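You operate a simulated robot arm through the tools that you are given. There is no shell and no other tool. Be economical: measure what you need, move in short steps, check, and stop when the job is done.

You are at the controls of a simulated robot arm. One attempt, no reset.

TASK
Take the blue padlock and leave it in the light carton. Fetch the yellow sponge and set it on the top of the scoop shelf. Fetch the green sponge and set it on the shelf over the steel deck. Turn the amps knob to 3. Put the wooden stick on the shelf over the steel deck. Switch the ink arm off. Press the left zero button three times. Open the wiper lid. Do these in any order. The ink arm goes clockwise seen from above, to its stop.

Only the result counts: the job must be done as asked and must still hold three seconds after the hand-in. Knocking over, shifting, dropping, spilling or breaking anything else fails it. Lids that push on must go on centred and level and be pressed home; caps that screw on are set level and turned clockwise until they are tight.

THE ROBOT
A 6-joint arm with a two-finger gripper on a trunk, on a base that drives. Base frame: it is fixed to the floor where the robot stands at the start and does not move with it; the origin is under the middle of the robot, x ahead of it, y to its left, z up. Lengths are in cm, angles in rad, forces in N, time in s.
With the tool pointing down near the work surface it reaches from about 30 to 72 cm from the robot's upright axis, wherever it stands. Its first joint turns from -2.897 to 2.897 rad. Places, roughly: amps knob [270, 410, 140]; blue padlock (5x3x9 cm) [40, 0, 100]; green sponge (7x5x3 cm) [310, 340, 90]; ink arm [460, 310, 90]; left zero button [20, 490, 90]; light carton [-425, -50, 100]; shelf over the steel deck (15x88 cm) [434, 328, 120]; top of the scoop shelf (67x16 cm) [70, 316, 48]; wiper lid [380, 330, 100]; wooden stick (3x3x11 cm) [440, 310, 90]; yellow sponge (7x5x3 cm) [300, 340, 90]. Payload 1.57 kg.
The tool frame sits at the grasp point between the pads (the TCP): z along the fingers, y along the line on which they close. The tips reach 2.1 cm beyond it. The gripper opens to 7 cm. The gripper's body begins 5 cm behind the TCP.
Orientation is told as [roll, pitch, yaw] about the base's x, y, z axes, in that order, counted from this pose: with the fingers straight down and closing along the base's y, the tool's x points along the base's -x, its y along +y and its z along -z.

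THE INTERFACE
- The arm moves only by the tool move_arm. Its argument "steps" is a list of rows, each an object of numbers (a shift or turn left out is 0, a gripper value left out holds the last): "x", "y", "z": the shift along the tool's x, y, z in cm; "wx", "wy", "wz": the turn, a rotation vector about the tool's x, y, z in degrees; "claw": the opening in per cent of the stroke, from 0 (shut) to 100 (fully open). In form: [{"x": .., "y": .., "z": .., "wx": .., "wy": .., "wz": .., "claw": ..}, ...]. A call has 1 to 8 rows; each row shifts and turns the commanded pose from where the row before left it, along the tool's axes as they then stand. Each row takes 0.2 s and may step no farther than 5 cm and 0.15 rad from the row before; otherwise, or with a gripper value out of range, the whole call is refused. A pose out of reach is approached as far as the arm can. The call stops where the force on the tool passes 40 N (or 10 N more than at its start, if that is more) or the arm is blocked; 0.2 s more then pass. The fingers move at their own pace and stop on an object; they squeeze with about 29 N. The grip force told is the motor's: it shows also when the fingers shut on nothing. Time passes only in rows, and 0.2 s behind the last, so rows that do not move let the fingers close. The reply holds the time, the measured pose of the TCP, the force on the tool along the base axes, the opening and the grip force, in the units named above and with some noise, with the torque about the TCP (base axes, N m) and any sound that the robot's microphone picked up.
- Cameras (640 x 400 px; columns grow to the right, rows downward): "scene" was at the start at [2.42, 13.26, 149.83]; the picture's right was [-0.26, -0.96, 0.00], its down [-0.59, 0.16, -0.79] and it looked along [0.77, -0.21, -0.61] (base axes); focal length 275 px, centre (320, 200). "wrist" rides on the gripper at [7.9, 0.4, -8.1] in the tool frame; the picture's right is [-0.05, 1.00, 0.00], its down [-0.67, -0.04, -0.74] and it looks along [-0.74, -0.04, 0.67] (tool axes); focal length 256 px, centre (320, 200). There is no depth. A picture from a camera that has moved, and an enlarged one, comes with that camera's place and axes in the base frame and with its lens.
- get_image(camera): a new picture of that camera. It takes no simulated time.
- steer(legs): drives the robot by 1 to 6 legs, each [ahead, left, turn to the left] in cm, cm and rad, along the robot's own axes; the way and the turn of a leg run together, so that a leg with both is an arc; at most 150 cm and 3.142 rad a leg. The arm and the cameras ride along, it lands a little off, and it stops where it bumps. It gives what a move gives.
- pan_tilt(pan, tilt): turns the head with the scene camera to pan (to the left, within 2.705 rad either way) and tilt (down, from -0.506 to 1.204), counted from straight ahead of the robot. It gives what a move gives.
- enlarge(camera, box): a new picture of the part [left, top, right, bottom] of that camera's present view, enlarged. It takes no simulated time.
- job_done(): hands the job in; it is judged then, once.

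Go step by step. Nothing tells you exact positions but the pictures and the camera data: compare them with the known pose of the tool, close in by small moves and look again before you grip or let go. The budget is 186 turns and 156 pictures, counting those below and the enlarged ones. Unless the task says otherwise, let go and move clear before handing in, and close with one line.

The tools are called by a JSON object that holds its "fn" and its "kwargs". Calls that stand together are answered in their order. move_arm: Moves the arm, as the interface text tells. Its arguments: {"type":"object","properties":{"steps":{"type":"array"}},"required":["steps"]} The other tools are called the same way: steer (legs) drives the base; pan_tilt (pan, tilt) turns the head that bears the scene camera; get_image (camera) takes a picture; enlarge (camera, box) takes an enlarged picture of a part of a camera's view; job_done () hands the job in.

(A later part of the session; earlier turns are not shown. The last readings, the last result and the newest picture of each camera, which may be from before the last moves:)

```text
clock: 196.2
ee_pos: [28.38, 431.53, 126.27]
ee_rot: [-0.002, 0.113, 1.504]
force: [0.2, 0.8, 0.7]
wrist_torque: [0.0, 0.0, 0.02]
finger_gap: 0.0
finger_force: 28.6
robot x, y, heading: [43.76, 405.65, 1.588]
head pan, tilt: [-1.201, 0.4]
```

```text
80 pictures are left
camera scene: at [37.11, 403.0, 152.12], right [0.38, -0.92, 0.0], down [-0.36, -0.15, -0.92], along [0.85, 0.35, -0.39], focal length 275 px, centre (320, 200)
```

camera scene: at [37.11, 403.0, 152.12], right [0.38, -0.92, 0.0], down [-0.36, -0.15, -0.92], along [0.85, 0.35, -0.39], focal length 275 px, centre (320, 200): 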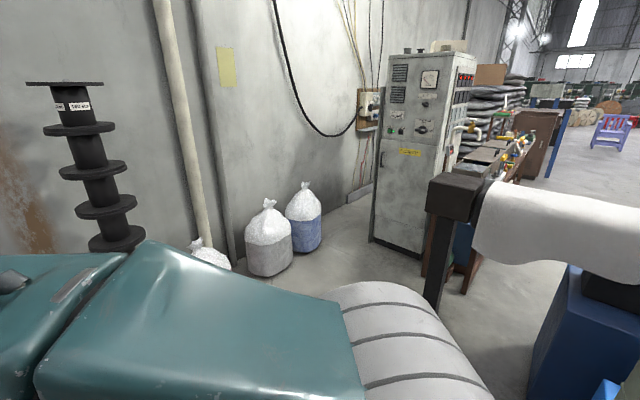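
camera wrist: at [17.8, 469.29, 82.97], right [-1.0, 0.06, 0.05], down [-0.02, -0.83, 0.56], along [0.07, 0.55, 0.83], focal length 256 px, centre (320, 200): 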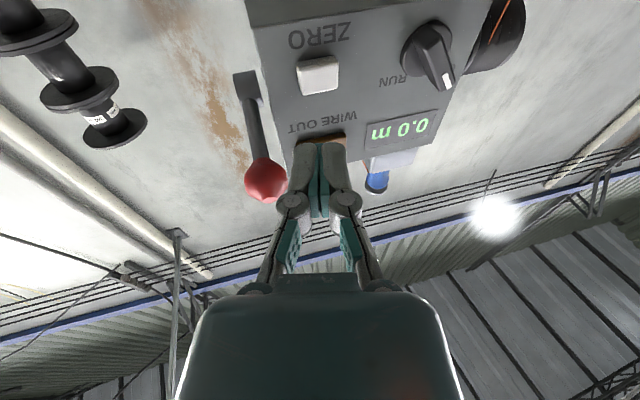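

The cabinet with the amps knob is ahead to the right. Zooming on its panel and the blocking machine in the foreground.

{"fn": "enlarge", "kwargs": {"camera": "scene", "box": [360, 40, 500, 180]}}

{"fn": "pan_tilt", "kwargs": {"pan": -1.65, "tilt": 0.6}}

{"fn": "get_image", "kwargs": {"camera": "scene"}}

```text
2.86 times, centred on (430, 110) of scene
camera zoom: at [37.11, 403.0, 152.12], right [0.38, -0.92, 0.0], down [-0.36, -0.15, -0.92], along [0.85, 0.35, -0.39], focal length 786 px, centre (6, 457)
```

zoom: 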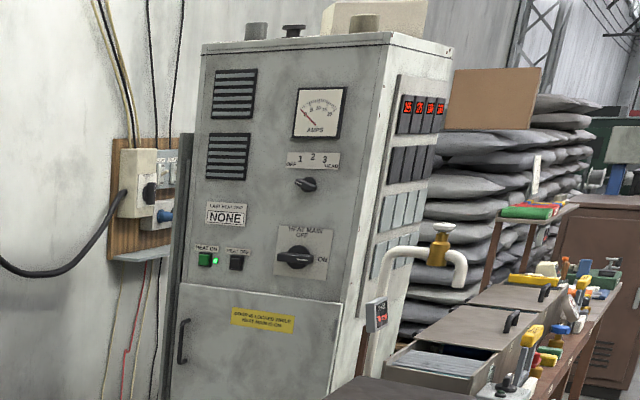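

```text
clock: 197.1
ee_pos: [28.4, 431.52, 126.23]
ee_rot: [-0.001, 0.113, 1.505]
force: [-0.3, 0.1, -0.4]
wrist_torque: [0.03, -0.01, -0.04]
finger_gap: 0.0
finger_force: 28.9
robot x, y, heading: [44.11, 405.69, 1.588]
head pan, tilt: [-1.649, 0.6]
```

```text
78 pictures are left
camera scene: at [37.37, 398.96, 150.31], right [-0.06, -1.0, 0.0], down [-0.56, 0.03, -0.83], along [0.82, -0.05, -0.56], focal length 275 px, centre (320, 200)
```

scene: 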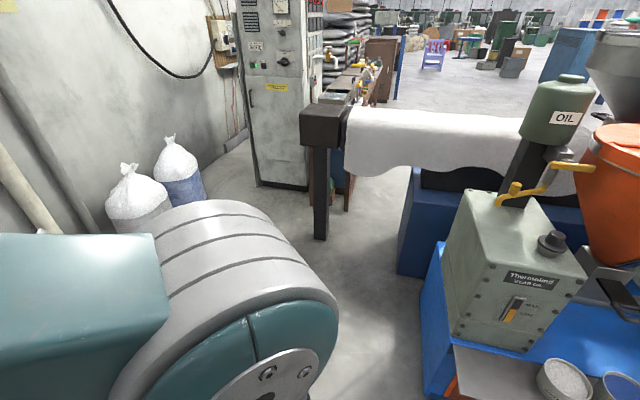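

The path along y ≈ 425 is clear to the cabinet. I'll back off the spooler, turn to +x and go there.

{"fn": "steer", "kwargs": {"legs": [[-20, 0, 0], [0, 0, -1.59], [80, 35, 0], [80, 12, 0], [0, 0, -0.28]]}}

{"fn": "pan_tilt", "kwargs": {"pan": 0.15, "tilt": 0.3}}

{"fn": "get_image", "kwargs": {"camera": "scene"}}

{"fn": "get_image", "kwargs": {"camera": "wrist"}}

```text
clock: 211.7
ee_pos: [235.72, 440.75, 126.27]
ee_rot: [-0.003, 0.115, -0.364]
force: [0.6, 0.0, -0.6]
wrist_torque: [0.01, 0.0, 0.0]
finger_gap: 0.0
finger_force: 28.5
robot x, y, heading: [206.42, 433.8, -0.275]
head pan, tilt: [-1.649, 0.6]
```

```text
clock: 213.5
ee_pos: [235.66, 440.81, 126.29]
ee_rot: [-0.002, 0.114, -0.364]
force: [-1.2, 0.1, 0.0]
wrist_torque: [-0.02, 0.01, 0.04]
finger_gap: 0.0
finger_force: 28.6
robot x, y, heading: [206.48, 433.75, -0.273]
head pan, tilt: [0.15, 0.3]
```

```text
77 pictures are left
camera scene: at [214.21, 448.92, 153.04], right [-0.13, -0.99, 0.0], down [-0.29, 0.04, -0.96], along [0.95, -0.12, -0.3], focal length 275 px, centre (320, 200)
```

scene: 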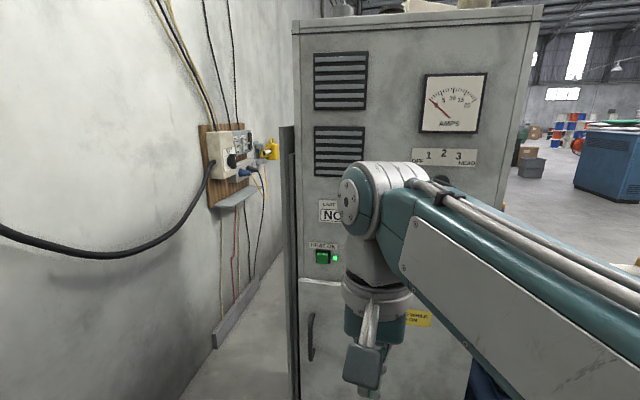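

```text
76 pictures are left
camera wrist: at [229.43, 443.6, 135.28], right [0.4, 0.91, -0.01], down [0.69, -0.3, 0.67], along [0.61, -0.27, -0.75], focal length 256 px, centre (320, 200)
```

wrist: 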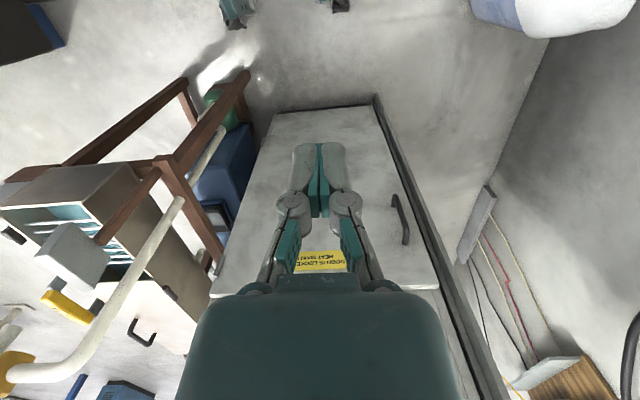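

The knob is at about (271.6, 413.3, 137.6), panel normal yaw ≈ -0.34. I'll swing the tool to horizontal in front of it, stopping 12 cm short.

{"fn": "move_arm", "kwargs": {"steps": [{"x": -2.3, "y": -1, "z": -1.15, "wy": -7.45}, {"x": -2.43, "y": -1, "z": -0.84, "wy": -7.45}, {"x": -2.51, "y": -1, "z": -0.52, "wy": -7.45}, {"x": -2.56, "y": -1, "z": -0.19, "wy": -7.45}, {"x": -2.56, "y": -1, "z": 0.15, "wy": -7.45}, {"x": -2.52, "y": -1, "z": 0.48, "wy": -7.45}, {"x": -2.44, "y": -1, "z": 0.8, "wy": -7.45}, {"x": -2.31, "y": -1, "z": 1.11, "wy": -7.45}]}}

{"fn": "move_arm", "kwargs": {"steps": [{"x": -2.15, "y": -1, "z": 1.4, "wy": -7.45}, {"x": -1.95, "y": -1, "z": 1.67, "wy": -7.45}, {"x": -1.72, "y": -1, "z": 1.9, "wy": -7.45}, {"x": -1.45, "y": -1, "z": 2.11, "wy": -7.45}, {"x": -1.17, "y": -1, "z": 2.28, "wy": -7.45}, {}]}}

{"fn": "get_image", "kwargs": {"camera": "wrist"}}

{"fn": "get_image", "kwargs": {"camera": "scene"}}

```text
clock: 215.3
ee_pos: [251.19, 426.53, 133.33]
ee_rot: [-0.002, -0.929, -0.36]
force: [0.9, 0.4, 0.8]
wrist_torque: [-0.01, 0.02, 0.0]
finger_gap: 0.01
finger_force: 28.7
robot x, y, heading: [206.39, 433.57, -0.277]
head pan, tilt: [0.15, 0.3]
```

```text
clock: 216.7
ee_pos: [260.05, 417.77, 137.35]
ee_rot: [-0.054, -1.541, -0.316]
force: [1.0, -0.8, 0.3]
wrist_torque: [-0.02, 0.02, 0.01]
finger_gap: 0.0
finger_force: 28.2
out of reach, approached as far as the arm can: row 5
robot x, y, heading: [206.55, 433.67, -0.273]
head pan, tilt: [0.15, 0.3]
```

```text
75 pictures are left
camera wrist: at [252.4, 421.15, 129.77], right [0.36, 0.93, 0.05], down [-0.69, 0.23, 0.69], along [0.63, -0.29, 0.72], focal length 256 px, centre (320, 200)
```

wrist: 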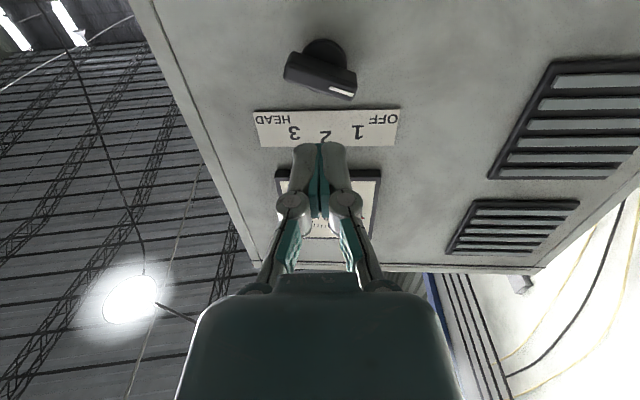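

```text
74 pictures are left
camera scene: at [214.25, 448.86, 153.04], right [-0.12, -0.99, 0.0], down [-0.29, 0.04, -0.95], along [0.95, -0.12, -0.3], focal length 275 px, centre (320, 200)
```

scene: 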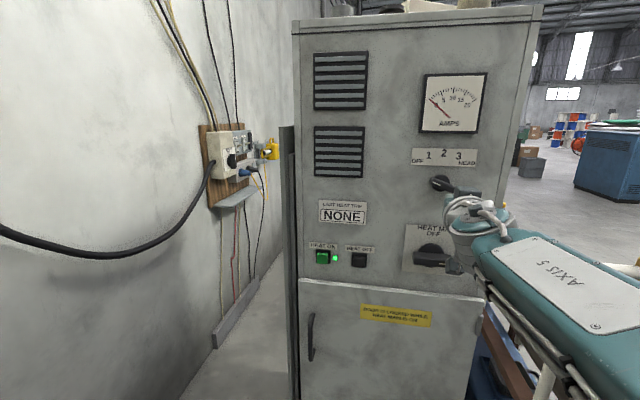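

The knob is in view; I'll zoom to see its pointer.

{"fn": "enlarge", "kwargs": {"camera": "wrist", "box": [230, 20, 430, 160]}}

{"fn": "enlarge", "kwargs": {"camera": "scene", "box": [395, 130, 515, 205]}}

```text
2.86 times, centred on (330, 90) of wrist
camera zoom: at [252.4, 421.15, 129.77], right [0.36, 0.93, 0.05], down [-0.69, 0.23, 0.69], along [0.63, -0.29, 0.72], focal length 731 px, centre (291, 514)
```

zoom: 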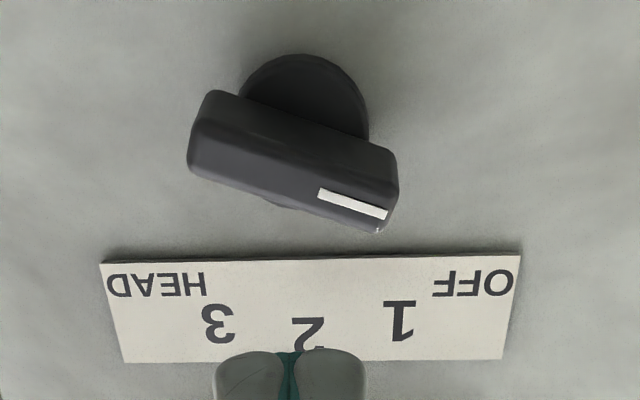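

```text
5.33 times, centred on (455, 168) of scene
camera zoom: at [214.25, 448.86, 153.04], right [-0.12, -0.99, 0.0], down [-0.29, 0.04, -0.95], along [0.95, -0.12, -0.3], focal length 1467 px, centre (-400, 373)
```

zoom: 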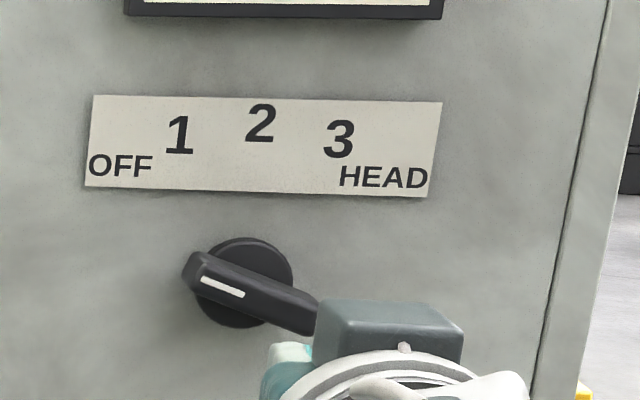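

The pointer is at OFF (about -60°); position 3 is about +30°, so I need a 90° clockwise turn. I'll counter-rotate the tool 60° to match the bar and open the fingers.

{"fn": "move_arm", "kwargs": {"steps": [{"wz": -7.5, "claw": 65}, {"wz": -7.5}, {"wz": -7.5}, {"wz": -7.5}, {"wz": -7.5}, {"wz": -7.5}, {"wz": -7.5}, {"wz": -7.5}]}}

{"fn": "get_image", "kwargs": {"camera": "wrist"}}

{"fn": "enlarge", "kwargs": {"camera": "scene", "box": [395, 130, 555, 230]}}

```text
clock: 218.5
ee_pos: [259.97, 417.85, 137.41]
ee_rot: [-1.577, -0.519, 1.211]
force: [-0.4, 0.3, 0.7]
wrist_torque: [0.0, -0.04, 0.01]
finger_gap: 4.53
finger_force: 0.0
robot x, y, heading: [206.75, 433.35, -0.276]
head pan, tilt: [0.15, 0.3]
```

```text
71 pictures are left
camera wrist: at [250.0, 414.34, 133.12], right [0.2, 0.5, -0.84], down [-0.5, 0.79, 0.36], along [0.84, 0.35, 0.41], focal length 256 px, centre (320, 200)
```

wrist: 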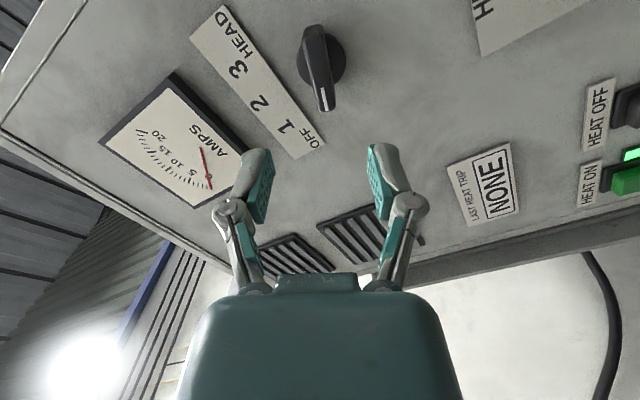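

```text
4.00 times, centred on (475, 180) of scene
camera zoom: at [214.24, 448.87, 153.04], right [-0.12, -0.99, 0.0], down [-0.29, 0.04, -0.95], along [0.95, -0.12, -0.3], focal length 1100 px, centre (-300, 280)
```

zoom: 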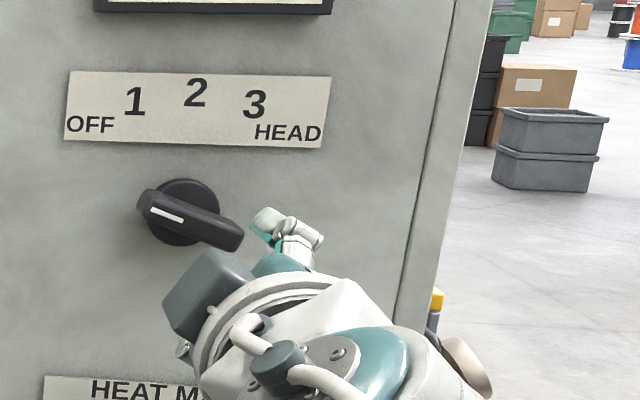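

The bar lines up well; I'll rotate 7° more, advance 8 cm and look again.

{"fn": "move_arm", "kwargs": {"steps": [{"wz": -7}, {"z": 3}, {"z": 3}, {"z": 2}, {}]}}

{"fn": "get_image", "kwargs": {"camera": "wrist"}}

{"fn": "enlarge", "kwargs": {"camera": "scene", "box": [395, 130, 555, 230]}}

```text
clock: 219.7
ee_pos: [267.43, 415.05, 137.28]
ee_rot: [-1.576, -0.4, 1.209]
force: [0.3, 0.4, -0.3]
wrist_torque: [-0.02, 0.01, 0.0]
finger_gap: 4.52
finger_force: 0.0
robot x, y, heading: [206.37, 433.33, -0.274]
head pan, tilt: [0.15, 0.3]
```

```text
69 pictures are left
camera wrist: at [257.38, 411.09, 133.88], right [0.16, 0.41, -0.9], down [-0.48, 0.83, 0.29], along [0.86, 0.39, 0.33], focal length 256 px, centre (320, 200)
```

wrist: 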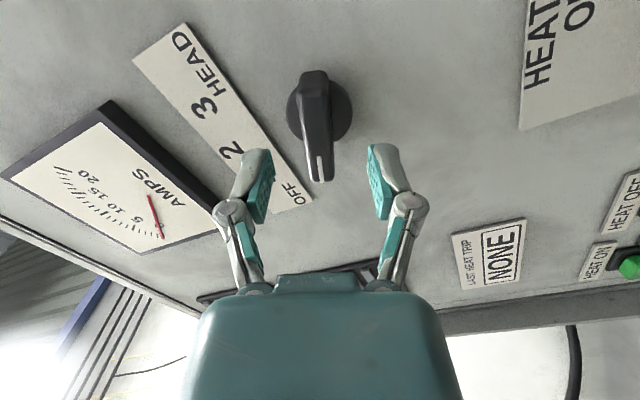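

```text
4.00 times, centred on (475, 180) of scene
camera zoom: at [214.29, 448.85, 153.04], right [-0.12, -0.99, 0.0], down [-0.29, 0.04, -0.95], along [0.95, -0.12, -0.3], focal length 1100 px, centre (-300, 280)
```

zoom: 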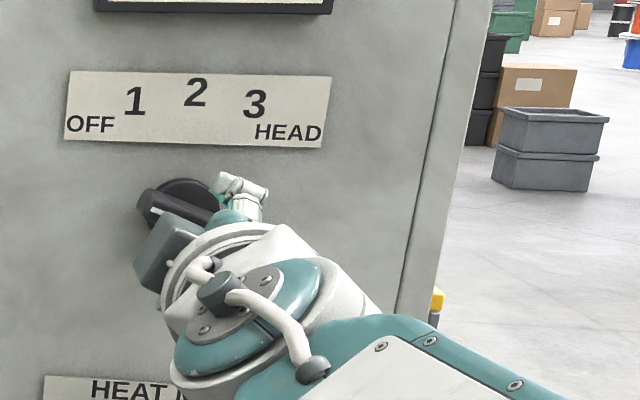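

Bar is centred and aligned. I'll advance 4 cm, close on it, and then look.

{"fn": "move_arm", "kwargs": {"steps": [{"z": 2}, {"z": 1.2}, {"z": 0.8}, {"claw": 0}, {}, {}]}}

{"fn": "get_image", "kwargs": {"camera": "wrist"}}

```text
clock: 221.1
ee_pos: [271.17, 413.38, 137.42]
ee_rot: [-1.577, -0.399, 1.209]
force: [-9.2, 2.7, -9.3]
wrist_torque: [0.06, 0.25, 0.04]
finger_gap: 3.77
finger_force: 32.5
robot x, y, heading: [206.42, 433.38, -0.275]
head pan, tilt: [0.15, 0.3]
```

```text
67 pictures are left
camera wrist: at [261.11, 409.63, 133.98], right [0.16, 0.41, -0.9], down [-0.48, 0.83, 0.29], along [0.86, 0.39, 0.33], focal length 256 px, centre (320, 200)
```

wrist: 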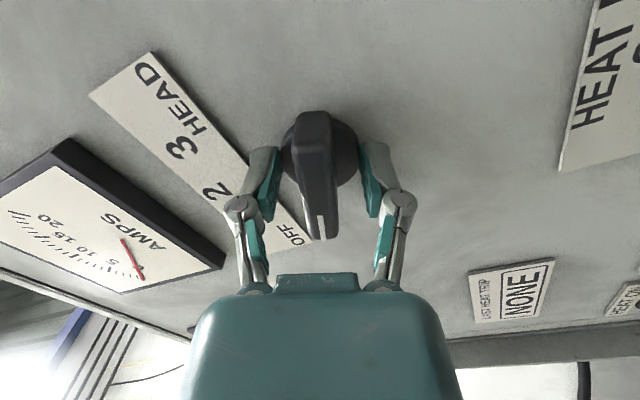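

The fingers stopped on the round base (3.8 cm), not the bar. I'll open, back off 1 cm and regrip.

{"fn": "move_arm", "kwargs": {"steps": [{"claw": 60}, {"z": -0.6}, {"z": -0.5}, {"claw": 0}, {}, {}]}}

{"fn": "get_image", "kwargs": {"camera": "wrist"}}

```text
clock: 222.5
ee_pos: [270.06, 414.03, 137.4]
ee_rot: [-1.577, -0.4, 1.211]
force: [-4.0, 3.0, -3.5]
wrist_torque: [-0.08, -0.1, 0.9]
finger_gap: 1.49
finger_force: 32.1
robot x, y, heading: [206.61, 433.7, -0.277]
head pan, tilt: [0.15, 0.3]
```

```text
66 pictures are left
camera wrist: at [260.09, 410.08, 134.02], right [0.16, 0.41, -0.9], down [-0.49, 0.83, 0.29], along [0.86, 0.39, 0.33], focal length 256 px, centre (320, 200)
```

wrist: 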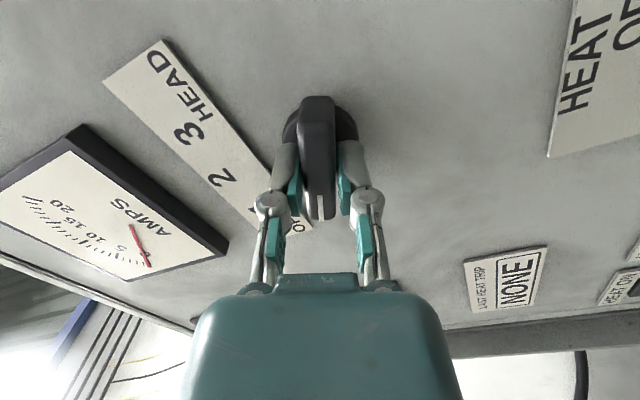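

The bar is gripped. I'll turn clockwise in 8° steps, listening for clicks.

{"fn": "move_arm", "kwargs": {"steps": [{"wz": 7.5}, {"wz": 7.5}, {"wz": 7.5}, {"wz": 7.5}, {}]}}

{"fn": "move_arm", "kwargs": {"steps": [{"wz": 7.5}, {"wz": 7.5}, {"wz": 7.5}, {"wz": 7.5}, {}]}}

{"fn": "get_image", "kwargs": {"camera": "wrist"}}

```text
clock: 223.7
ee_pos: [270.05, 413.94, 137.55]
ee_rot: [-1.579, -0.925, 1.214]
force: [-8.0, 3.4, -10.1]
wrist_torque: [0.27, 0.59, 0.3]
finger_gap: 1.48
finger_force: 31.8
robot x, y, heading: [206.58, 433.36, -0.274]
head pan, tilt: [0.15, 0.3]
```

```text
clock: 224.9
ee_pos: [270.12, 414.01, 137.61]
ee_rot: [-1.625, -1.448, 1.261]
force: [6.7, -0.4, -2.6]
wrist_torque: [0.08, 0.1, 0.65]
finger_gap: 1.55
finger_force: 31.8
robot x, y, heading: [206.65, 433.24, -0.276]
head pan, tilt: [0.15, 0.3]
```

```text
65 pictures are left
camera wrist: at [262.49, 416.23, 129.62], right [0.35, 0.93, -0.07], down [-0.68, 0.31, 0.66], along [0.64, -0.19, 0.75], focal length 256 px, centre (320, 200)
```

wrist: 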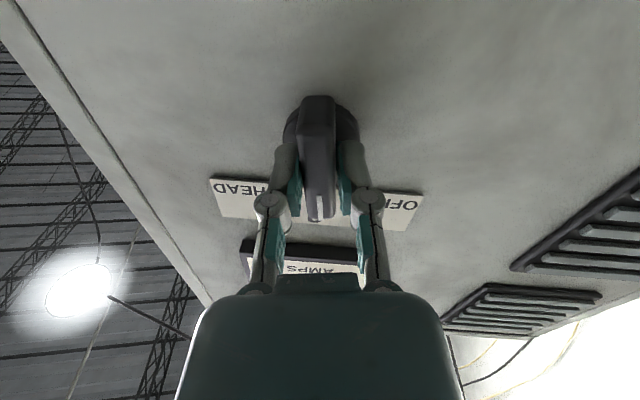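

Now the pointer is near 2. I'll turn 34° more to 3.

{"fn": "move_arm", "kwargs": {"steps": [{"wz": 7}, {"wz": 7}, {"wz": 7}, {"wz": 7}, {"wz": 6}, {}]}}

{"fn": "move_arm", "kwargs": {"steps": [{"claw": 60}, {}, {"z": -3}, {"z": -4}, {"z": -4}, {}]}}

{"fn": "get_image", "kwargs": {"camera": "wrist"}}

{"fn": "enlarge", "kwargs": {"camera": "scene", "box": [395, 60, 555, 200]}}

```text
clock: 226.3
ee_pos: [270.22, 413.99, 137.47]
ee_rot: [1.584, -1.098, -1.947]
force: [3.4, 1.3, -1.8]
wrist_torque: [0.16, 0.31, 0.93]
finger_gap: 1.56
finger_force: 31.8
robot x, y, heading: [206.65, 433.36, -0.275]
head pan, tilt: [0.15, 0.3]
```

```text
clock: 227.7
ee_pos: [259.77, 417.77, 137.56]
ee_rot: [1.583, -1.101, -1.946]
force: [0.7, -0.3, -0.8]
wrist_torque: [0.01, -0.01, 0.01]
finger_gap: 4.21
finger_force: 0.0
robot x, y, heading: [206.48, 433.29, -0.269]
head pan, tilt: [0.15, 0.3]
```

```text
64 pictures are left
camera wrist: at [253.72, 424.24, 130.7], right [0.3, 0.81, 0.5], down [-0.82, -0.05, 0.57], along [0.49, -0.58, 0.65], focal length 256 px, centre (320, 200)
```

wrist: 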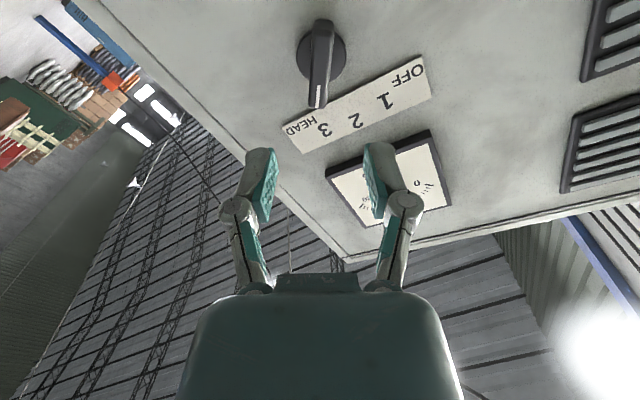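

```text
2.86 times, centred on (475, 130) of scene
camera zoom: at [214.23, 448.88, 153.04], right [-0.12, -0.99, 0.0], down [-0.29, 0.04, -0.95], along [0.95, -0.12, -0.3], focal length 786 px, centre (-123, 400)
```

zoom: 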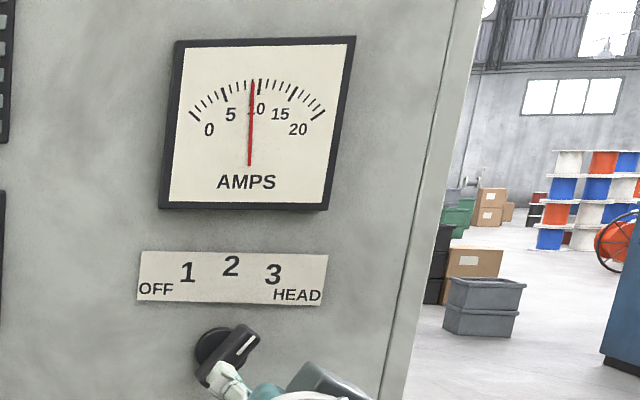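

The ammeter now reads about 9. I'll zoom in to check the pointer.

{"fn": "enlarge", "kwargs": {"camera": "scene", "box": [425, 135, 485, 200]}}

{"fn": "enlarge", "kwargs": {"camera": "wrist", "box": [240, 0, 440, 160]}}

```text
6.15 times, centred on (455, 168) of scene
camera zoom: at [214.23, 448.88, 153.04], right [-0.12, -0.99, 0.0], down [-0.29, 0.04, -0.95], along [0.95, -0.12, -0.3], focal length 1692 px, centre (-511, 400)
```

zoom: 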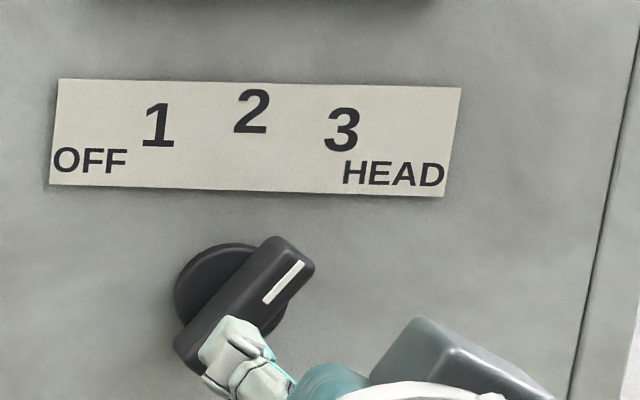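

```text
2.50 times, centred on (340, 80) of wrist
camera zoom: at [253.72, 424.24, 130.7], right [0.3, 0.81, 0.5], down [-0.82, -0.05, 0.57], along [0.49, -0.58, 0.65], focal length 640 px, centre (270, 500)
```

zoom: 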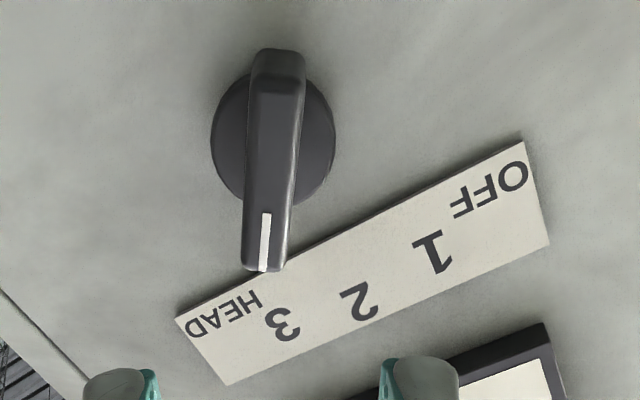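

Correcting for perspective, the pointer is at about +31°, matching 3. I'll level the tool roll and fold the arm back.

{"fn": "move_arm", "kwargs": {"steps": [{"wz": -7.5}, {"wz": -7.5}, {"wz": -7.5}, {"wz": -7.5}, {"z": -1.85, "wy": 7.5}, {"x": 0.24, "z": -1.83, "wy": 7.5}, {"x": 0.48, "z": -1.79, "wy": 7.5}, {"x": 0.71, "z": -1.71, "wy": 7.5}]}}

{"fn": "move_arm", "kwargs": {"steps": [{"x": 0.93, "z": -1.6, "wy": 7.5}, {"x": 1.13, "z": -1.47, "wy": 7.5}, {"x": 1.31, "z": -1.31, "wy": 7.5}, {"x": 1.47, "z": -1.13, "wy": 7.5}, {"x": 1.6, "z": -0.93, "wy": 7.5}, {"x": 1.71, "z": -0.71, "wy": 7.5}, {"x": 1.79, "z": -0.48, "wy": 7.5}, {"x": 1.83, "z": -0.24, "wy": 7.5}]}}

{"fn": "pan_tilt", "kwargs": {"pan": -0.7, "tilt": 0.6}}

{"fn": "get_image", "kwargs": {"camera": "scene"}}

```text
clock: 229.5
ee_pos: [255.17, 418.68, 136.95]
ee_rot: [-0.161, -1.214, -0.254]
force: [-0.1, -0.1, -0.2]
wrist_torque: [0.01, 0.03, 0.0]
finger_gap: 4.21
finger_force: 0.0
out of reach, approached as far as the arm can: row 5, 6, 7
robot x, y, heading: [206.24, 433.52, -0.277]
head pan, tilt: [0.15, 0.3]
```

```text
clock: 231.3
ee_pos: [241.62, 424.34, 134.58]
ee_rot: [-0.056, -0.169, -0.398]
force: [-0.2, 0.3, 0.6]
wrist_torque: [0.04, -0.02, 0.0]
finger_gap: 4.23
finger_force: 0.1
robot x, y, heading: [206.58, 433.53, -0.272]
head pan, tilt: [0.15, 0.3]
```

```text
clock: 232.5
ee_pos: [241.83, 424.33, 134.62]
ee_rot: [-0.058, -0.172, -0.399]
force: [1.0, 0.9, -0.2]
wrist_torque: [0.02, -0.01, 0.02]
finger_gap: 4.21
finger_force: 0.0
robot x, y, heading: [206.54, 433.6, -0.274]
head pan, tilt: [-0.7, 0.6]
```

```text
60 pictures are left
camera scene: at [209.93, 442.73, 150.3], right [-0.83, -0.56, 0.0], down [-0.32, 0.47, -0.83], along [0.46, -0.68, -0.56], focal length 275 px, centre (320, 200)
```

scene: 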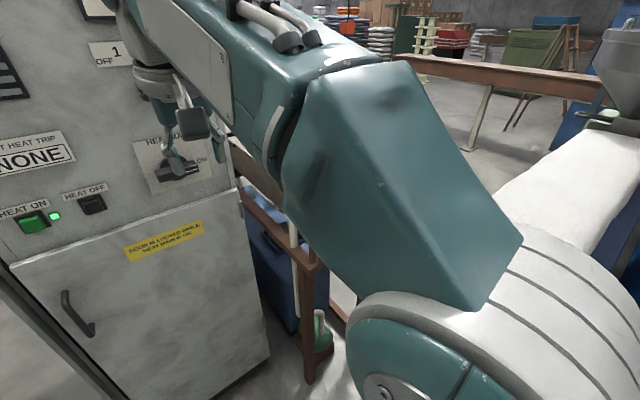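

I'll back up and view the area right of the cabinet, where the sponges should be.

{"fn": "steer", "kwargs": {"legs": [[-55, -14, 0]]}}

{"fn": "pan_tilt", "kwargs": {"pan": -0.35, "tilt": 0.45}}

{"fn": "get_image", "kwargs": {"camera": "scene"}}

```text
clock: 235.8
ee_pos: [184.17, 425.88, 134.55]
ee_rot: [-0.058, -0.172, -0.405]
force: [-0.8, -0.3, 0.0]
wrist_torque: [0.0, 0.0, -0.02]
finger_gap: 4.2
finger_force: 0.0
robot x, y, heading: [149.06, 434.76, -0.283]
head pan, tilt: [-0.7, 0.6]
```

```text
clock: 236.6
ee_pos: [184.17, 425.77, 134.62]
ee_rot: [-0.058, -0.171, -0.405]
force: [-0.2, -0.6, -0.6]
wrist_torque: [0.01, -0.01, 0.02]
finger_gap: 4.22
finger_force: 0.0
robot x, y, heading: [148.55, 435.3, -0.283]
head pan, tilt: [-0.351, 0.45]
```

```text
59 pictures are left
camera scene: at [155.05, 446.32, 151.65], right [-0.59, -0.8, 0.0], down [-0.35, 0.26, -0.9], along [0.72, -0.53, -0.44], focal length 275 px, centre (320, 200)
```

scene: 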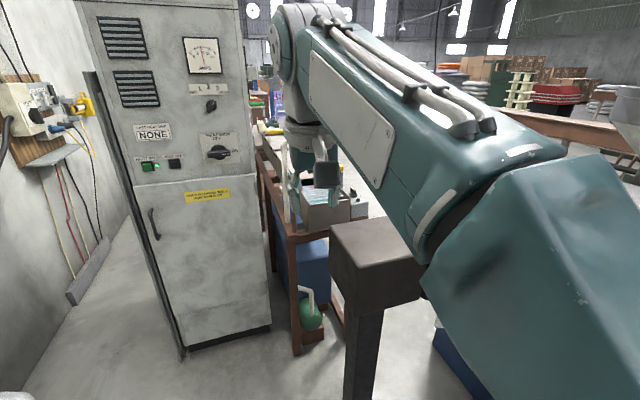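

The table lies beyond the post and the film line. I'll look further right to find a way around.

{"fn": "pan_tilt", "kwargs": {"pan": -1.35, "tilt": 0.35}}

{"fn": "get_image", "kwargs": {"camera": "scene"}}

```text
clock: 237.9
ee_pos: [184.25, 425.7, 134.51]
ee_rot: [-0.059, -0.17, -0.404]
force: [0.1, 0.0, 0.6]
wrist_torque: [0.03, 0.02, -0.02]
finger_gap: 4.23
finger_force: 0.1
robot x, y, heading: [149.06, 435.44, -0.289]
head pan, tilt: [-1.349, 0.351]
```

```text
58 pictures are left
camera scene: at [147.08, 442.49, 152.58], right [-1.0, 0.06, 0.0], down [0.02, 0.34, -0.94], along [-0.06, -0.94, -0.34], focal length 275 px, centre (320, 200)
```

scene: 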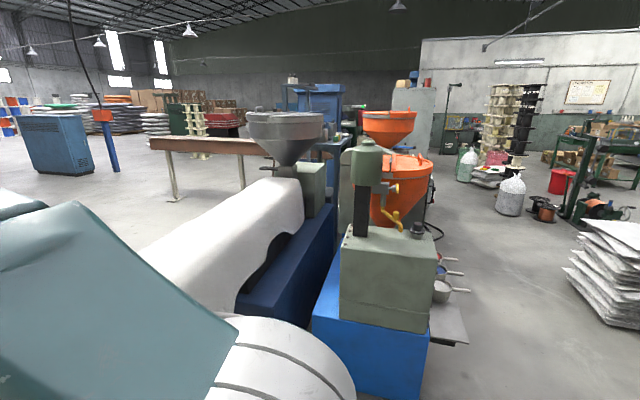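

The east side is closed off here by the film line, and the gap near the start is too narrow, so I must circle south past the start. I'll retrace my way toward (-55, 211).

{"fn": "steer", "kwargs": {"legs": [[0, 0, -1.286], [43, -89, 0], [54, -75, 0], [124, -2, 0], [0, -38, 0]]}}

```text
clock: 258.6
ee_pos: [-56.84, 178.04, 134.59]
ee_rot: [-0.06, -0.173, -1.72]
force: [0.1, 0.2, 0.2]
wrist_torque: [-0.02, 0.02, -0.02]
finger_gap: 4.18
finger_force: 0.0
robot x, y, heading: [-57.18, 214.32, -1.603]
head pan, tilt: [-1.349, 0.351]
```

{"fn": "steer", "kwargs": {"legs": [[35, -26, 0], [95, 5, 0], [95, 5, 0], [40, 8, 0]]}}

{"fn": "pan_tilt", "kwargs": {"pan": 0.35, "tilt": 0.45}}

{"fn": "get_image", "kwargs": {"camera": "scene"}}

```text
clock: 272.4
ee_pos: [-75.33, -84.67, 134.46]
ee_rot: [-0.056, -0.17, -1.732]
force: [0.5, 0.1, 0.1]
wrist_torque: [-0.03, 0.0, 0.01]
finger_gap: 4.2
finger_force: 0.1
robot x, y, heading: [-74.75, -48.15, -1.607]
head pan, tilt: [-1.349, 0.351]
```

```text
clock: 274.1
ee_pos: [-75.29, -84.57, 134.46]
ee_rot: [-0.058, -0.171, -1.731]
force: [0.0, -0.1, -0.4]
wrist_torque: [0.02, -0.02, 0.0]
finger_gap: 4.18
finger_force: 0.0
robot x, y, heading: [-74.83, -47.79, -1.611]
head pan, tilt: [0.351, 0.45]
```

```text
57 pictures are left
camera scene: at [-56.15, -51.6, 151.65], right [-0.95, -0.31, 0.0], down [-0.13, 0.41, -0.9], along [0.28, -0.86, -0.44], focal length 275 px, centre (320, 200)
```

scene: 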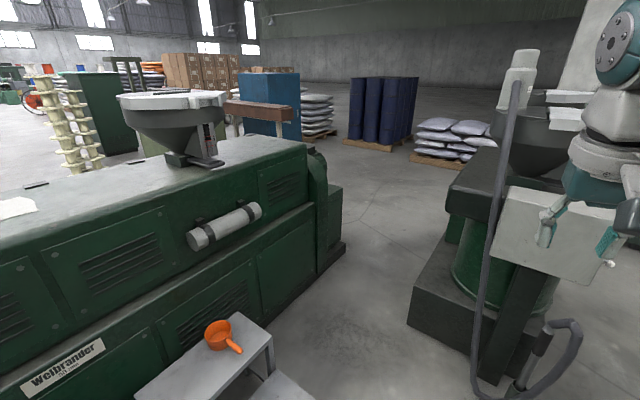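

There is a gap between the green machine and the grey pedestal unit, with a stool in front. I'll look down to measure it.

{"fn": "pan_tilt", "kwargs": {"pan": 0.45, "tilt": 0.85}}

{"fn": "get_image", "kwargs": {"camera": "scene"}}

```text
clock: 275.0
ee_pos: [-75.27, -84.52, 134.56]
ee_rot: [-0.059, -0.172, -1.729]
force: [0.0, 0.5, -0.5]
wrist_torque: [-0.02, -0.02, -0.01]
finger_gap: 4.2
finger_force: 0.1
robot x, y, heading: [-74.76, -48.28, -1.612]
head pan, tilt: [0.45, 0.85]
```

```text
56 pictures are left
camera scene: at [-55.84, -50.02, 148.21], right [-0.92, -0.4, 0.0], down [-0.3, 0.69, -0.66], along [0.26, -0.6, -0.75], focal length 275 px, centre (320, 200)
```

scene: 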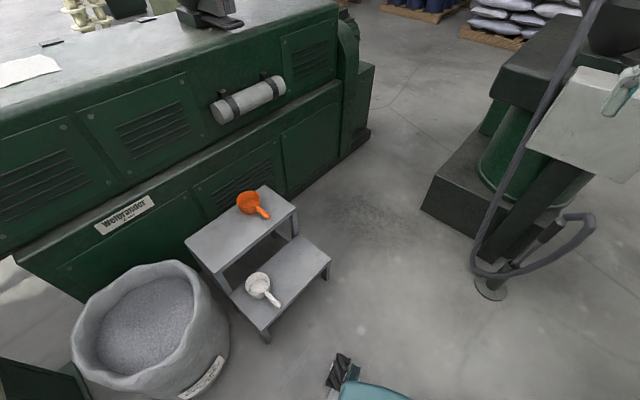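

In the machine-aligned frame the gap works: pass between stool and pedestal foot, sidestep left behind the stool, then go down the corridor. I'll do the first part.

{"fn": "steer", "kwargs": {"legs": [[0, 0, -0.249], [32, 29, 0], [64, 0, 0]]}}

{"fn": "pan_tilt", "kwargs": {"pan": 1.0, "tilt": 1.0}}

{"fn": "get_image", "kwargs": {"camera": "scene"}}

```text
clock: 281.7
ee_pos: [-83.1, -184.74, 134.66]
ee_rot: [-0.057, -0.173, -1.972]
force: [0.9, 0.3, -0.1]
wrist_torque: [-0.02, -0.01, -0.03]
finger_gap: 4.21
finger_force: 0.1
robot x, y, heading: [-73.72, -149.81, -1.853]
head pan, tilt: [0.45, 0.85]
```

```text
clock: 282.7
ee_pos: [-83.6, -184.67, 134.6]
ee_rot: [-0.052, -0.172, -1.972]
force: [-0.6, 0.6, 0.3]
wrist_torque: [0.03, 0.02, -0.01]
finger_gap: 4.22
finger_force: 0.1
robot x, y, heading: [-73.82, -149.74, -1.849]
head pan, tilt: [1.0, 1.0]
```

```text
55 pictures are left
camera scene: at [-52.64, -153.47, 147.06], right [-0.75, -0.66, 0.0], down [-0.56, 0.63, -0.54], along [0.35, -0.41, -0.84], focal length 275 px, centre (320, 200)
```

scene: 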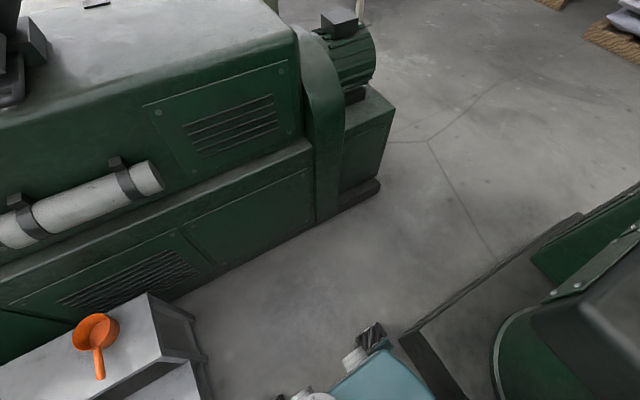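

Clearances hold. I'll slide left 51 cm and then go down the corridor.

{"fn": "steer", "kwargs": {"legs": [[2, 51, 0], [130, 0, 0]]}}

{"fn": "pan_tilt", "kwargs": {"pan": 1.3, "tilt": 0.45}}

{"fn": "get_image", "kwargs": {"camera": "scene"}}

```text
clock: 291.8
ee_pos: [-74.98, -325.98, 134.6]
ee_rot: [-0.051, -0.171, -2.001]
force: [-0.1, -0.9, -0.6]
wrist_torque: [0.0, -0.01, 0.0]
finger_gap: 4.19
finger_force: 0.0
robot x, y, heading: [-64.08, -291.49, -1.883]
head pan, tilt: [1.0, 1.0]
```

```text
clock: 292.8
ee_pos: [-75.02, -325.96, 134.72]
ee_rot: [-0.054, -0.17, -2.0]
force: [-1.0, -1.0, 0.6]
wrist_torque: [0.03, -0.01, 0.02]
finger_gap: 4.2
finger_force: 0.0
robot x, y, heading: [-64.17, -291.01, -1.878]
head pan, tilt: [1.3, 0.45]
```

```text
54 pictures are left
camera scene: at [-40.0, -295.31, 151.64], right [-0.55, -0.84, 0.0], down [-0.37, 0.24, -0.9], along [0.75, -0.49, -0.44], focal length 275 px, centre (320, 200)
```

scene: 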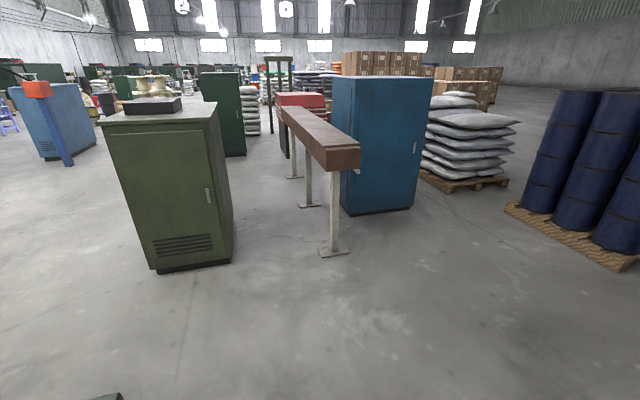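

I'm past the corridor. Looking left (north-east) for the way up.

{"fn": "pan_tilt", "kwargs": {"pan": 2.1, "tilt": 0.45}}

{"fn": "get_image", "kwargs": {"camera": "scene"}}

```text
clock: 293.9
ee_pos: [-74.96, -326.04, 134.67]
ee_rot: [-0.053, -0.171, -2.003]
force: [-0.1, 0.1, 0.0]
wrist_torque: [0.02, 0.01, -0.02]
finger_gap: 4.22
finger_force: 0.0
robot x, y, heading: [-64.25, -291.08, -1.874]
head pan, tilt: [2.1, 0.45]
```

```text
53 pictures are left
camera scene: at [-38.72, -288.27, 151.65], right [0.22, -0.98, 0.0], down [-0.43, -0.09, -0.9], along [0.88, 0.2, -0.44], focal length 275 px, centre (320, 200)
```

scene: 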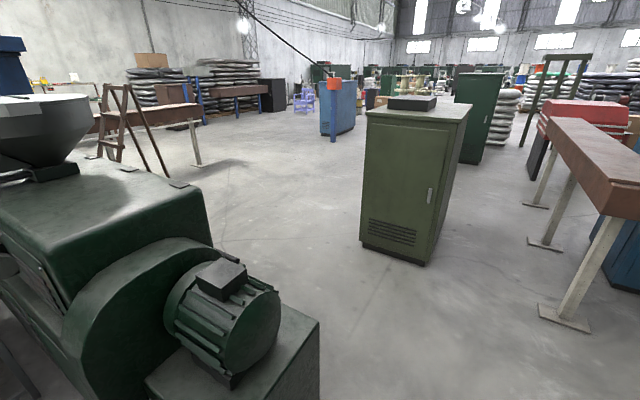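

Open floor lies beyond the green machine. I'll go around its end and north-east past the olive cabinet.

{"fn": "steer", "kwargs": {"legs": [[15, 50, 0], [0, 0, 2.676], [55.7, -60, 0], [123, -2, 0], [130, 0, 0]]}}

{"fn": "pan_tilt", "kwargs": {"pan": 0.4, "tilt": 0.35}}

{"fn": "get_image", "kwargs": {"camera": "scene"}}

```text
clock: 319.1
ee_pos: [256.61, -113.14, 134.56]
ee_rot: [-0.052, -0.171, 0.697]
force: [0.7, 0.2, -0.2]
wrist_torque: [0.02, 0.02, 0.02]
finger_gap: 4.21
finger_force: 0.1
robot x, y, heading: [231.66, -139.77, 0.817]
head pan, tilt: [2.1, 0.45]
```

```text
clock: 320.8
ee_pos: [256.65, -113.1, 134.52]
ee_rot: [-0.052, -0.171, 0.696]
force: [0.5, 0.3, -0.6]
wrist_torque: [-0.02, 0.0, 0.01]
finger_gap: 4.2
finger_force: 0.0
robot x, y, heading: [231.87, -139.38, 0.816]
head pan, tilt: [0.4, 0.351]
```

```text
52 pictures are left
camera scene: at [219.71, -124.8, 152.57], right [0.94, -0.34, 0.0], down [-0.12, -0.32, -0.94], along [0.32, 0.88, -0.34], focal length 275 px, centre (320, 200)
```

scene: 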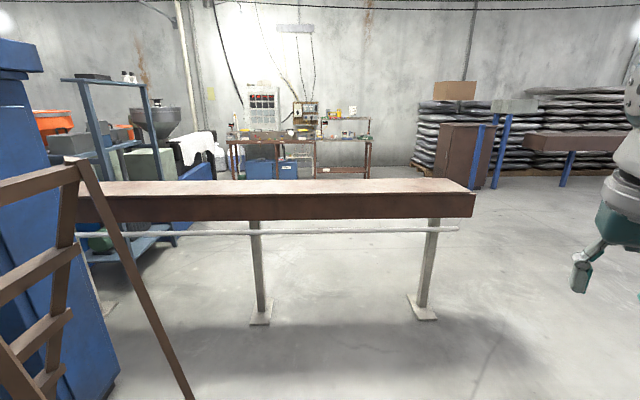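

The work table with the sponges is beyond the brown beam. I'll go around the beam's right end.

{"fn": "steer", "kwargs": {"legs": [[114, -35, 0], [114, -35, 0], [0, 0, 0.755], [100, 25, 0], [80, 20, 0]]}}

{"fn": "pan_tilt", "kwargs": {"pan": 0.3, "tilt": 0.45}}

{"fn": "get_image", "kwargs": {"camera": "scene"}}

```text
clock: 343.4
ee_pos: [407.62, 191.65, 134.58]
ee_rot: [-0.051, -0.171, 1.383]
force: [-0.8, -0.1, -0.1]
wrist_torque: [-0.02, 0.0, 0.0]
finger_gap: 4.2
finger_force: 0.1
robot x, y, heading: [405.79, 155.21, 1.511]
head pan, tilt: [0.4, 0.351]
```

```text
clock: 344.1
ee_pos: [407.73, 191.79, 134.65]
ee_rot: [-0.052, -0.171, 1.384]
force: [0.0, 0.3, 0.6]
wrist_torque: [-0.01, 0.0, 0.02]
finger_gap: 4.2
finger_force: 0.2
robot x, y, heading: [405.76, 155.33, 1.508]
head pan, tilt: [0.3, 0.45]
```

```text
51 pictures are left
camera scene: at [387.55, 159.48, 151.65], right [0.97, 0.23, 0.0], down [0.1, -0.42, -0.9], along [-0.21, 0.88, -0.44], focal length 275 px, centre (320, 200)
```

scene: 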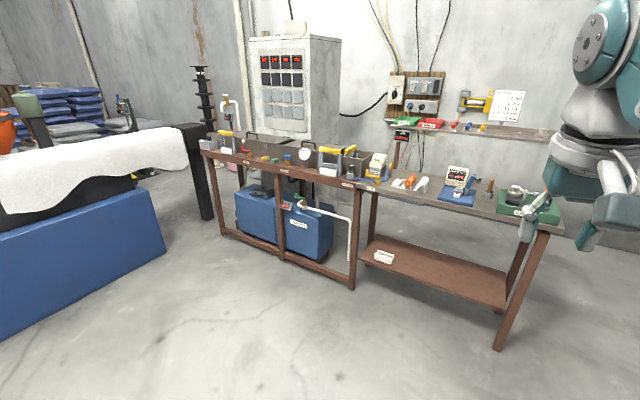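

The table is right ahead. I'll zoom on both halves.

{"fn": "enlarge", "kwargs": {"camera": "scene", "box": [195, 100, 395, 225]}}

{"fn": "enlarge", "kwargs": {"camera": "scene", "box": [370, 90, 570, 250]}}

```text
3.20 times, centred on (295, 162) of scene
camera zoom: at [387.55, 159.48, 151.65], right [0.97, 0.23, 0.0], down [0.1, -0.42, -0.9], along [-0.21, 0.88, -0.44], focal length 880 px, centre (400, 320)
```

zoom: 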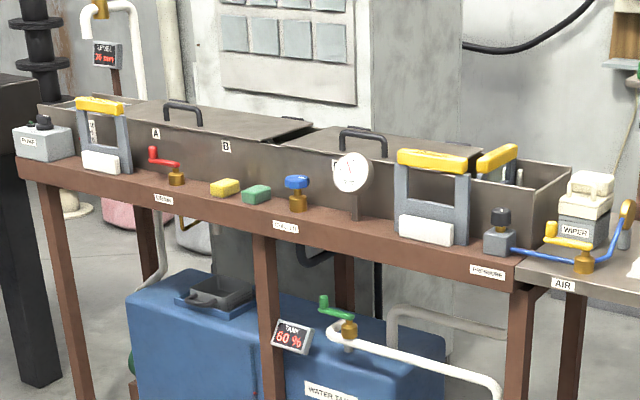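

```text
2.50 times, centred on (470, 170) of scene
camera zoom: at [387.55, 159.48, 151.65], right [0.97, 0.23, 0.0], down [0.1, -0.42, -0.9], along [-0.21, 0.88, -0.44], focal length 688 px, centre (-55, 275)
```

zoom: 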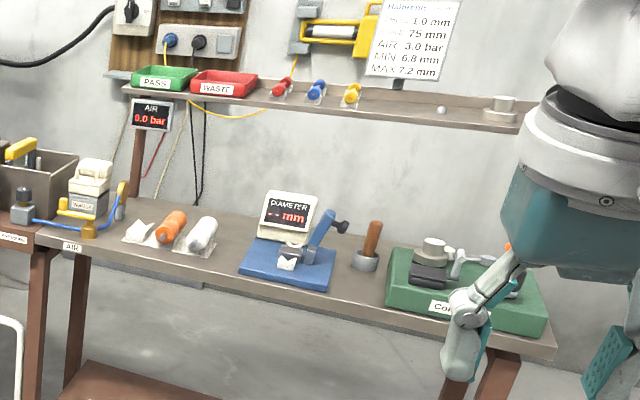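

Everything is visible: sponges at about (304, 339) and (312, 338) on the bath rail, wiper box, wooden stick, green coder with the ink arm, and the wall shelf. The table runs at -0.30 rad. I'll drive to the sponge station.

{"fn": "steer", "kwargs": {"legs": [[0, 0, -0.239], [60, 140, 0], [35, 2, 0]]}}

{"fn": "pan_tilt", "kwargs": {"pan": 0.1, "tilt": 0.8}}

{"fn": "get_image", "kwargs": {"camera": "scene"}}

{"fn": "get_image", "kwargs": {"camera": "wrist"}}

```text
refused: leg 2 is longer than a leg can be; nothing moved
```

```text
clock: 344.9
ee_pos: [407.66, 191.77, 134.77]
ee_rot: [-0.052, -0.17, 1.385]
force: [0.5, 0.2, 0.6]
wrist_torque: [0.02, -0.02, -0.02]
finger_gap: 4.22
finger_force: 0.1
robot x, y, heading: [405.65, 155.47, 1.503]
head pan, tilt: [0.099, 0.799]
```

```text
48 pictures are left
camera scene: at [389.42, 158.61, 148.61], right [1.0, 0.04, 0.0], down [0.03, -0.72, -0.7], along [-0.02, 0.7, -0.72], focal length 275 px, centre (320, 200)
```

scene: 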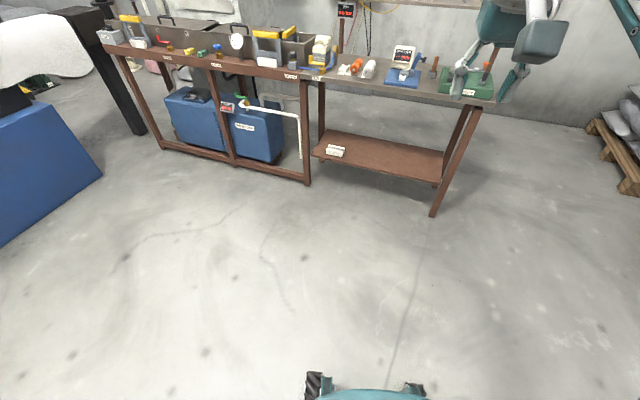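

```text
47 pictures are left
camera wrist: at [405.21, 182.79, 141.27], right [-0.97, 0.24, -0.04], down [0.09, 0.52, 0.85], along [0.23, 0.82, -0.53], focal length 256 px, centre (320, 200)
```

wrist: 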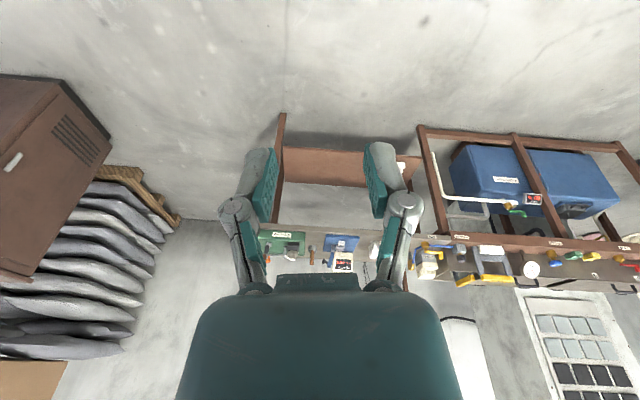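

A leg was slightly too long; splitting it.

{"fn": "steer", "kwargs": {"legs": [[0, 0, -0.236], [30, 71, 0], [30, 71, 0], [33, 0, 0]]}}

```text
clock: 355.5
ee_pos: [306.94, 320.5, 134.61]
ee_rot: [-0.053, -0.172, 1.158]
force: [-1.0, 0.6, 0.3]
wrist_torque: [0.01, 0.0, -0.03]
finger_gap: 4.21
finger_force: 0.0
robot x, y, heading: [296.43, 285.62, 1.281]
head pan, tilt: [0.099, 0.799]
```

I'm 49 cm from the table edge, a good distance. I'll level the tool and turn it so the fingers close front-to-back.

{"fn": "move_arm", "kwargs": {"steps": [{"wy": 5}, {"wy": 4.8}, {"wx": -2.9}, {"wz": 8.4, "claw": 100}, {"wz": 8.4}, {"wz": 8.4}, {"wz": 8.4}, {"wz": 8.4}]}}

{"fn": "move_arm", "kwargs": {"steps": [{"wz": 8.4}, {"wz": 8.4}, {"wz": 8.4}, {"wz": 8.4}, {"wz": 8.0}, {"y": 4}, {"y": 4}, {"y": 4}]}}

{"fn": "get_image", "kwargs": {"camera": "wrist"}}

{"fn": "get_image", "kwargs": {"camera": "scene"}}

```text
clock: 357.3
ee_pos: [306.83, 320.5, 134.66]
ee_rot: [0.0, -0.003, 0.412]
force: [-0.2, -0.2, 0.0]
wrist_torque: [0.01, 0.02, 0.01]
finger_gap: 7.0
finger_force: 0.1
robot x, y, heading: [296.72, 285.68, 1.277]
head pan, tilt: [0.099, 0.799]
```

```text
clock: 359.1
ee_pos: [310.4, 331.77, 133.74]
ee_rot: [0.006, 0.0, -0.312]
force: [0.0, -0.6, 0.8]
wrist_torque: [0.06, 0.01, -0.02]
finger_gap: 7.0
finger_force: 0.0
out of reach, approached as far as the arm can: row 8
robot x, y, heading: [296.6, 285.84, 1.278]
head pan, tilt: [0.099, 0.799]
```

```text
46 pictures are left
camera wrist: at [303.03, 334.36, 141.88], right [0.36, 0.93, 0.01], down [0.62, -0.24, 0.75], along [0.7, -0.26, -0.67], focal length 256 px, centre (320, 200)
```

wrist: 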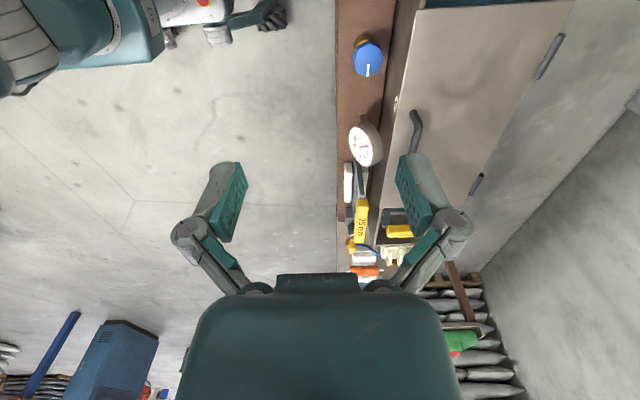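

```text
45 pictures are left
camera scene: at [281.58, 292.42, 148.6], right [0.98, -0.19, 0.0], down [-0.14, -0.7, -0.7], along [0.13, 0.68, -0.72], focal length 275 px, centre (320, 200)
```

scene: 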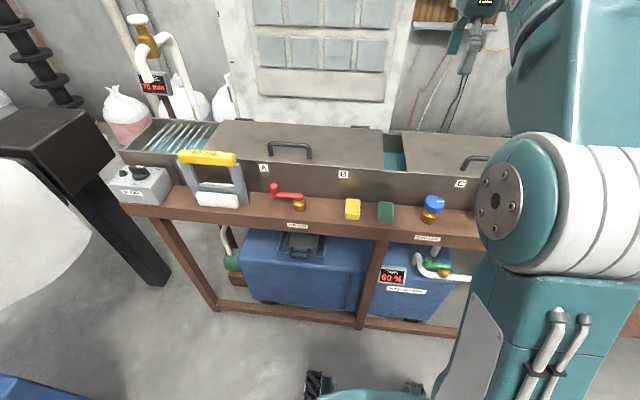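

The sponges' narrow side runs along the table, so the original tool direction was right. I'll turn back 90° above the green sponge.

{"fn": "move_arm", "kwargs": {"steps": [{"wz": -8.4}, {"wz": -8.4}, {"wz": -8.4}, {"wz": -8.4}, {"wz": -8.4}, {"wz": -8.4}, {"wz": -8.4}, {"wz": -8.4}]}}

{"fn": "move_arm", "kwargs": {"steps": [{"wz": -8.4}, {"wz": -8.4}, {"wz": -6.6}, {"x": -4, "z": 3}, {"x": -2, "z": 4.5}, {"z": 5}, {"z": 5}, {}]}}

{"fn": "get_image", "kwargs": {"camera": "wrist"}}

```text
clock: 360.9
ee_pos: [310.38, 331.56, 133.48]
ee_rot: [-0.001, -0.001, 0.864]
force: [0.5, 0.6, 0.1]
wrist_torque: [0.02, 0.0, -0.03]
finger_gap: 6.99
finger_force: 0.1
robot x, y, heading: [296.7, 285.89, 1.279]
head pan, tilt: [0.099, 0.799]
```

```text
clock: 362.7
ee_pos: [312.28, 337.44, 116.08]
ee_rot: [-0.002, -0.001, 1.271]
force: [-1.1, 0.0, 0.7]
wrist_torque: [-0.01, 0.0, 0.03]
finger_gap: 7.0
finger_force: 0.1
robot x, y, heading: [296.42, 285.67, 1.281]
head pan, tilt: [0.099, 0.799]
```

```text
44 pictures are left
camera wrist: at [309.51, 329.83, 124.18], right [-0.94, 0.35, 0.0], down [0.23, 0.63, 0.75], along [0.26, 0.7, -0.67], focal length 256 px, centre (320, 200)
```

wrist: 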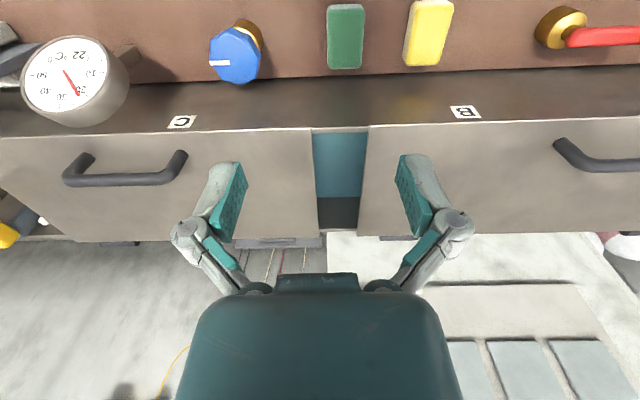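

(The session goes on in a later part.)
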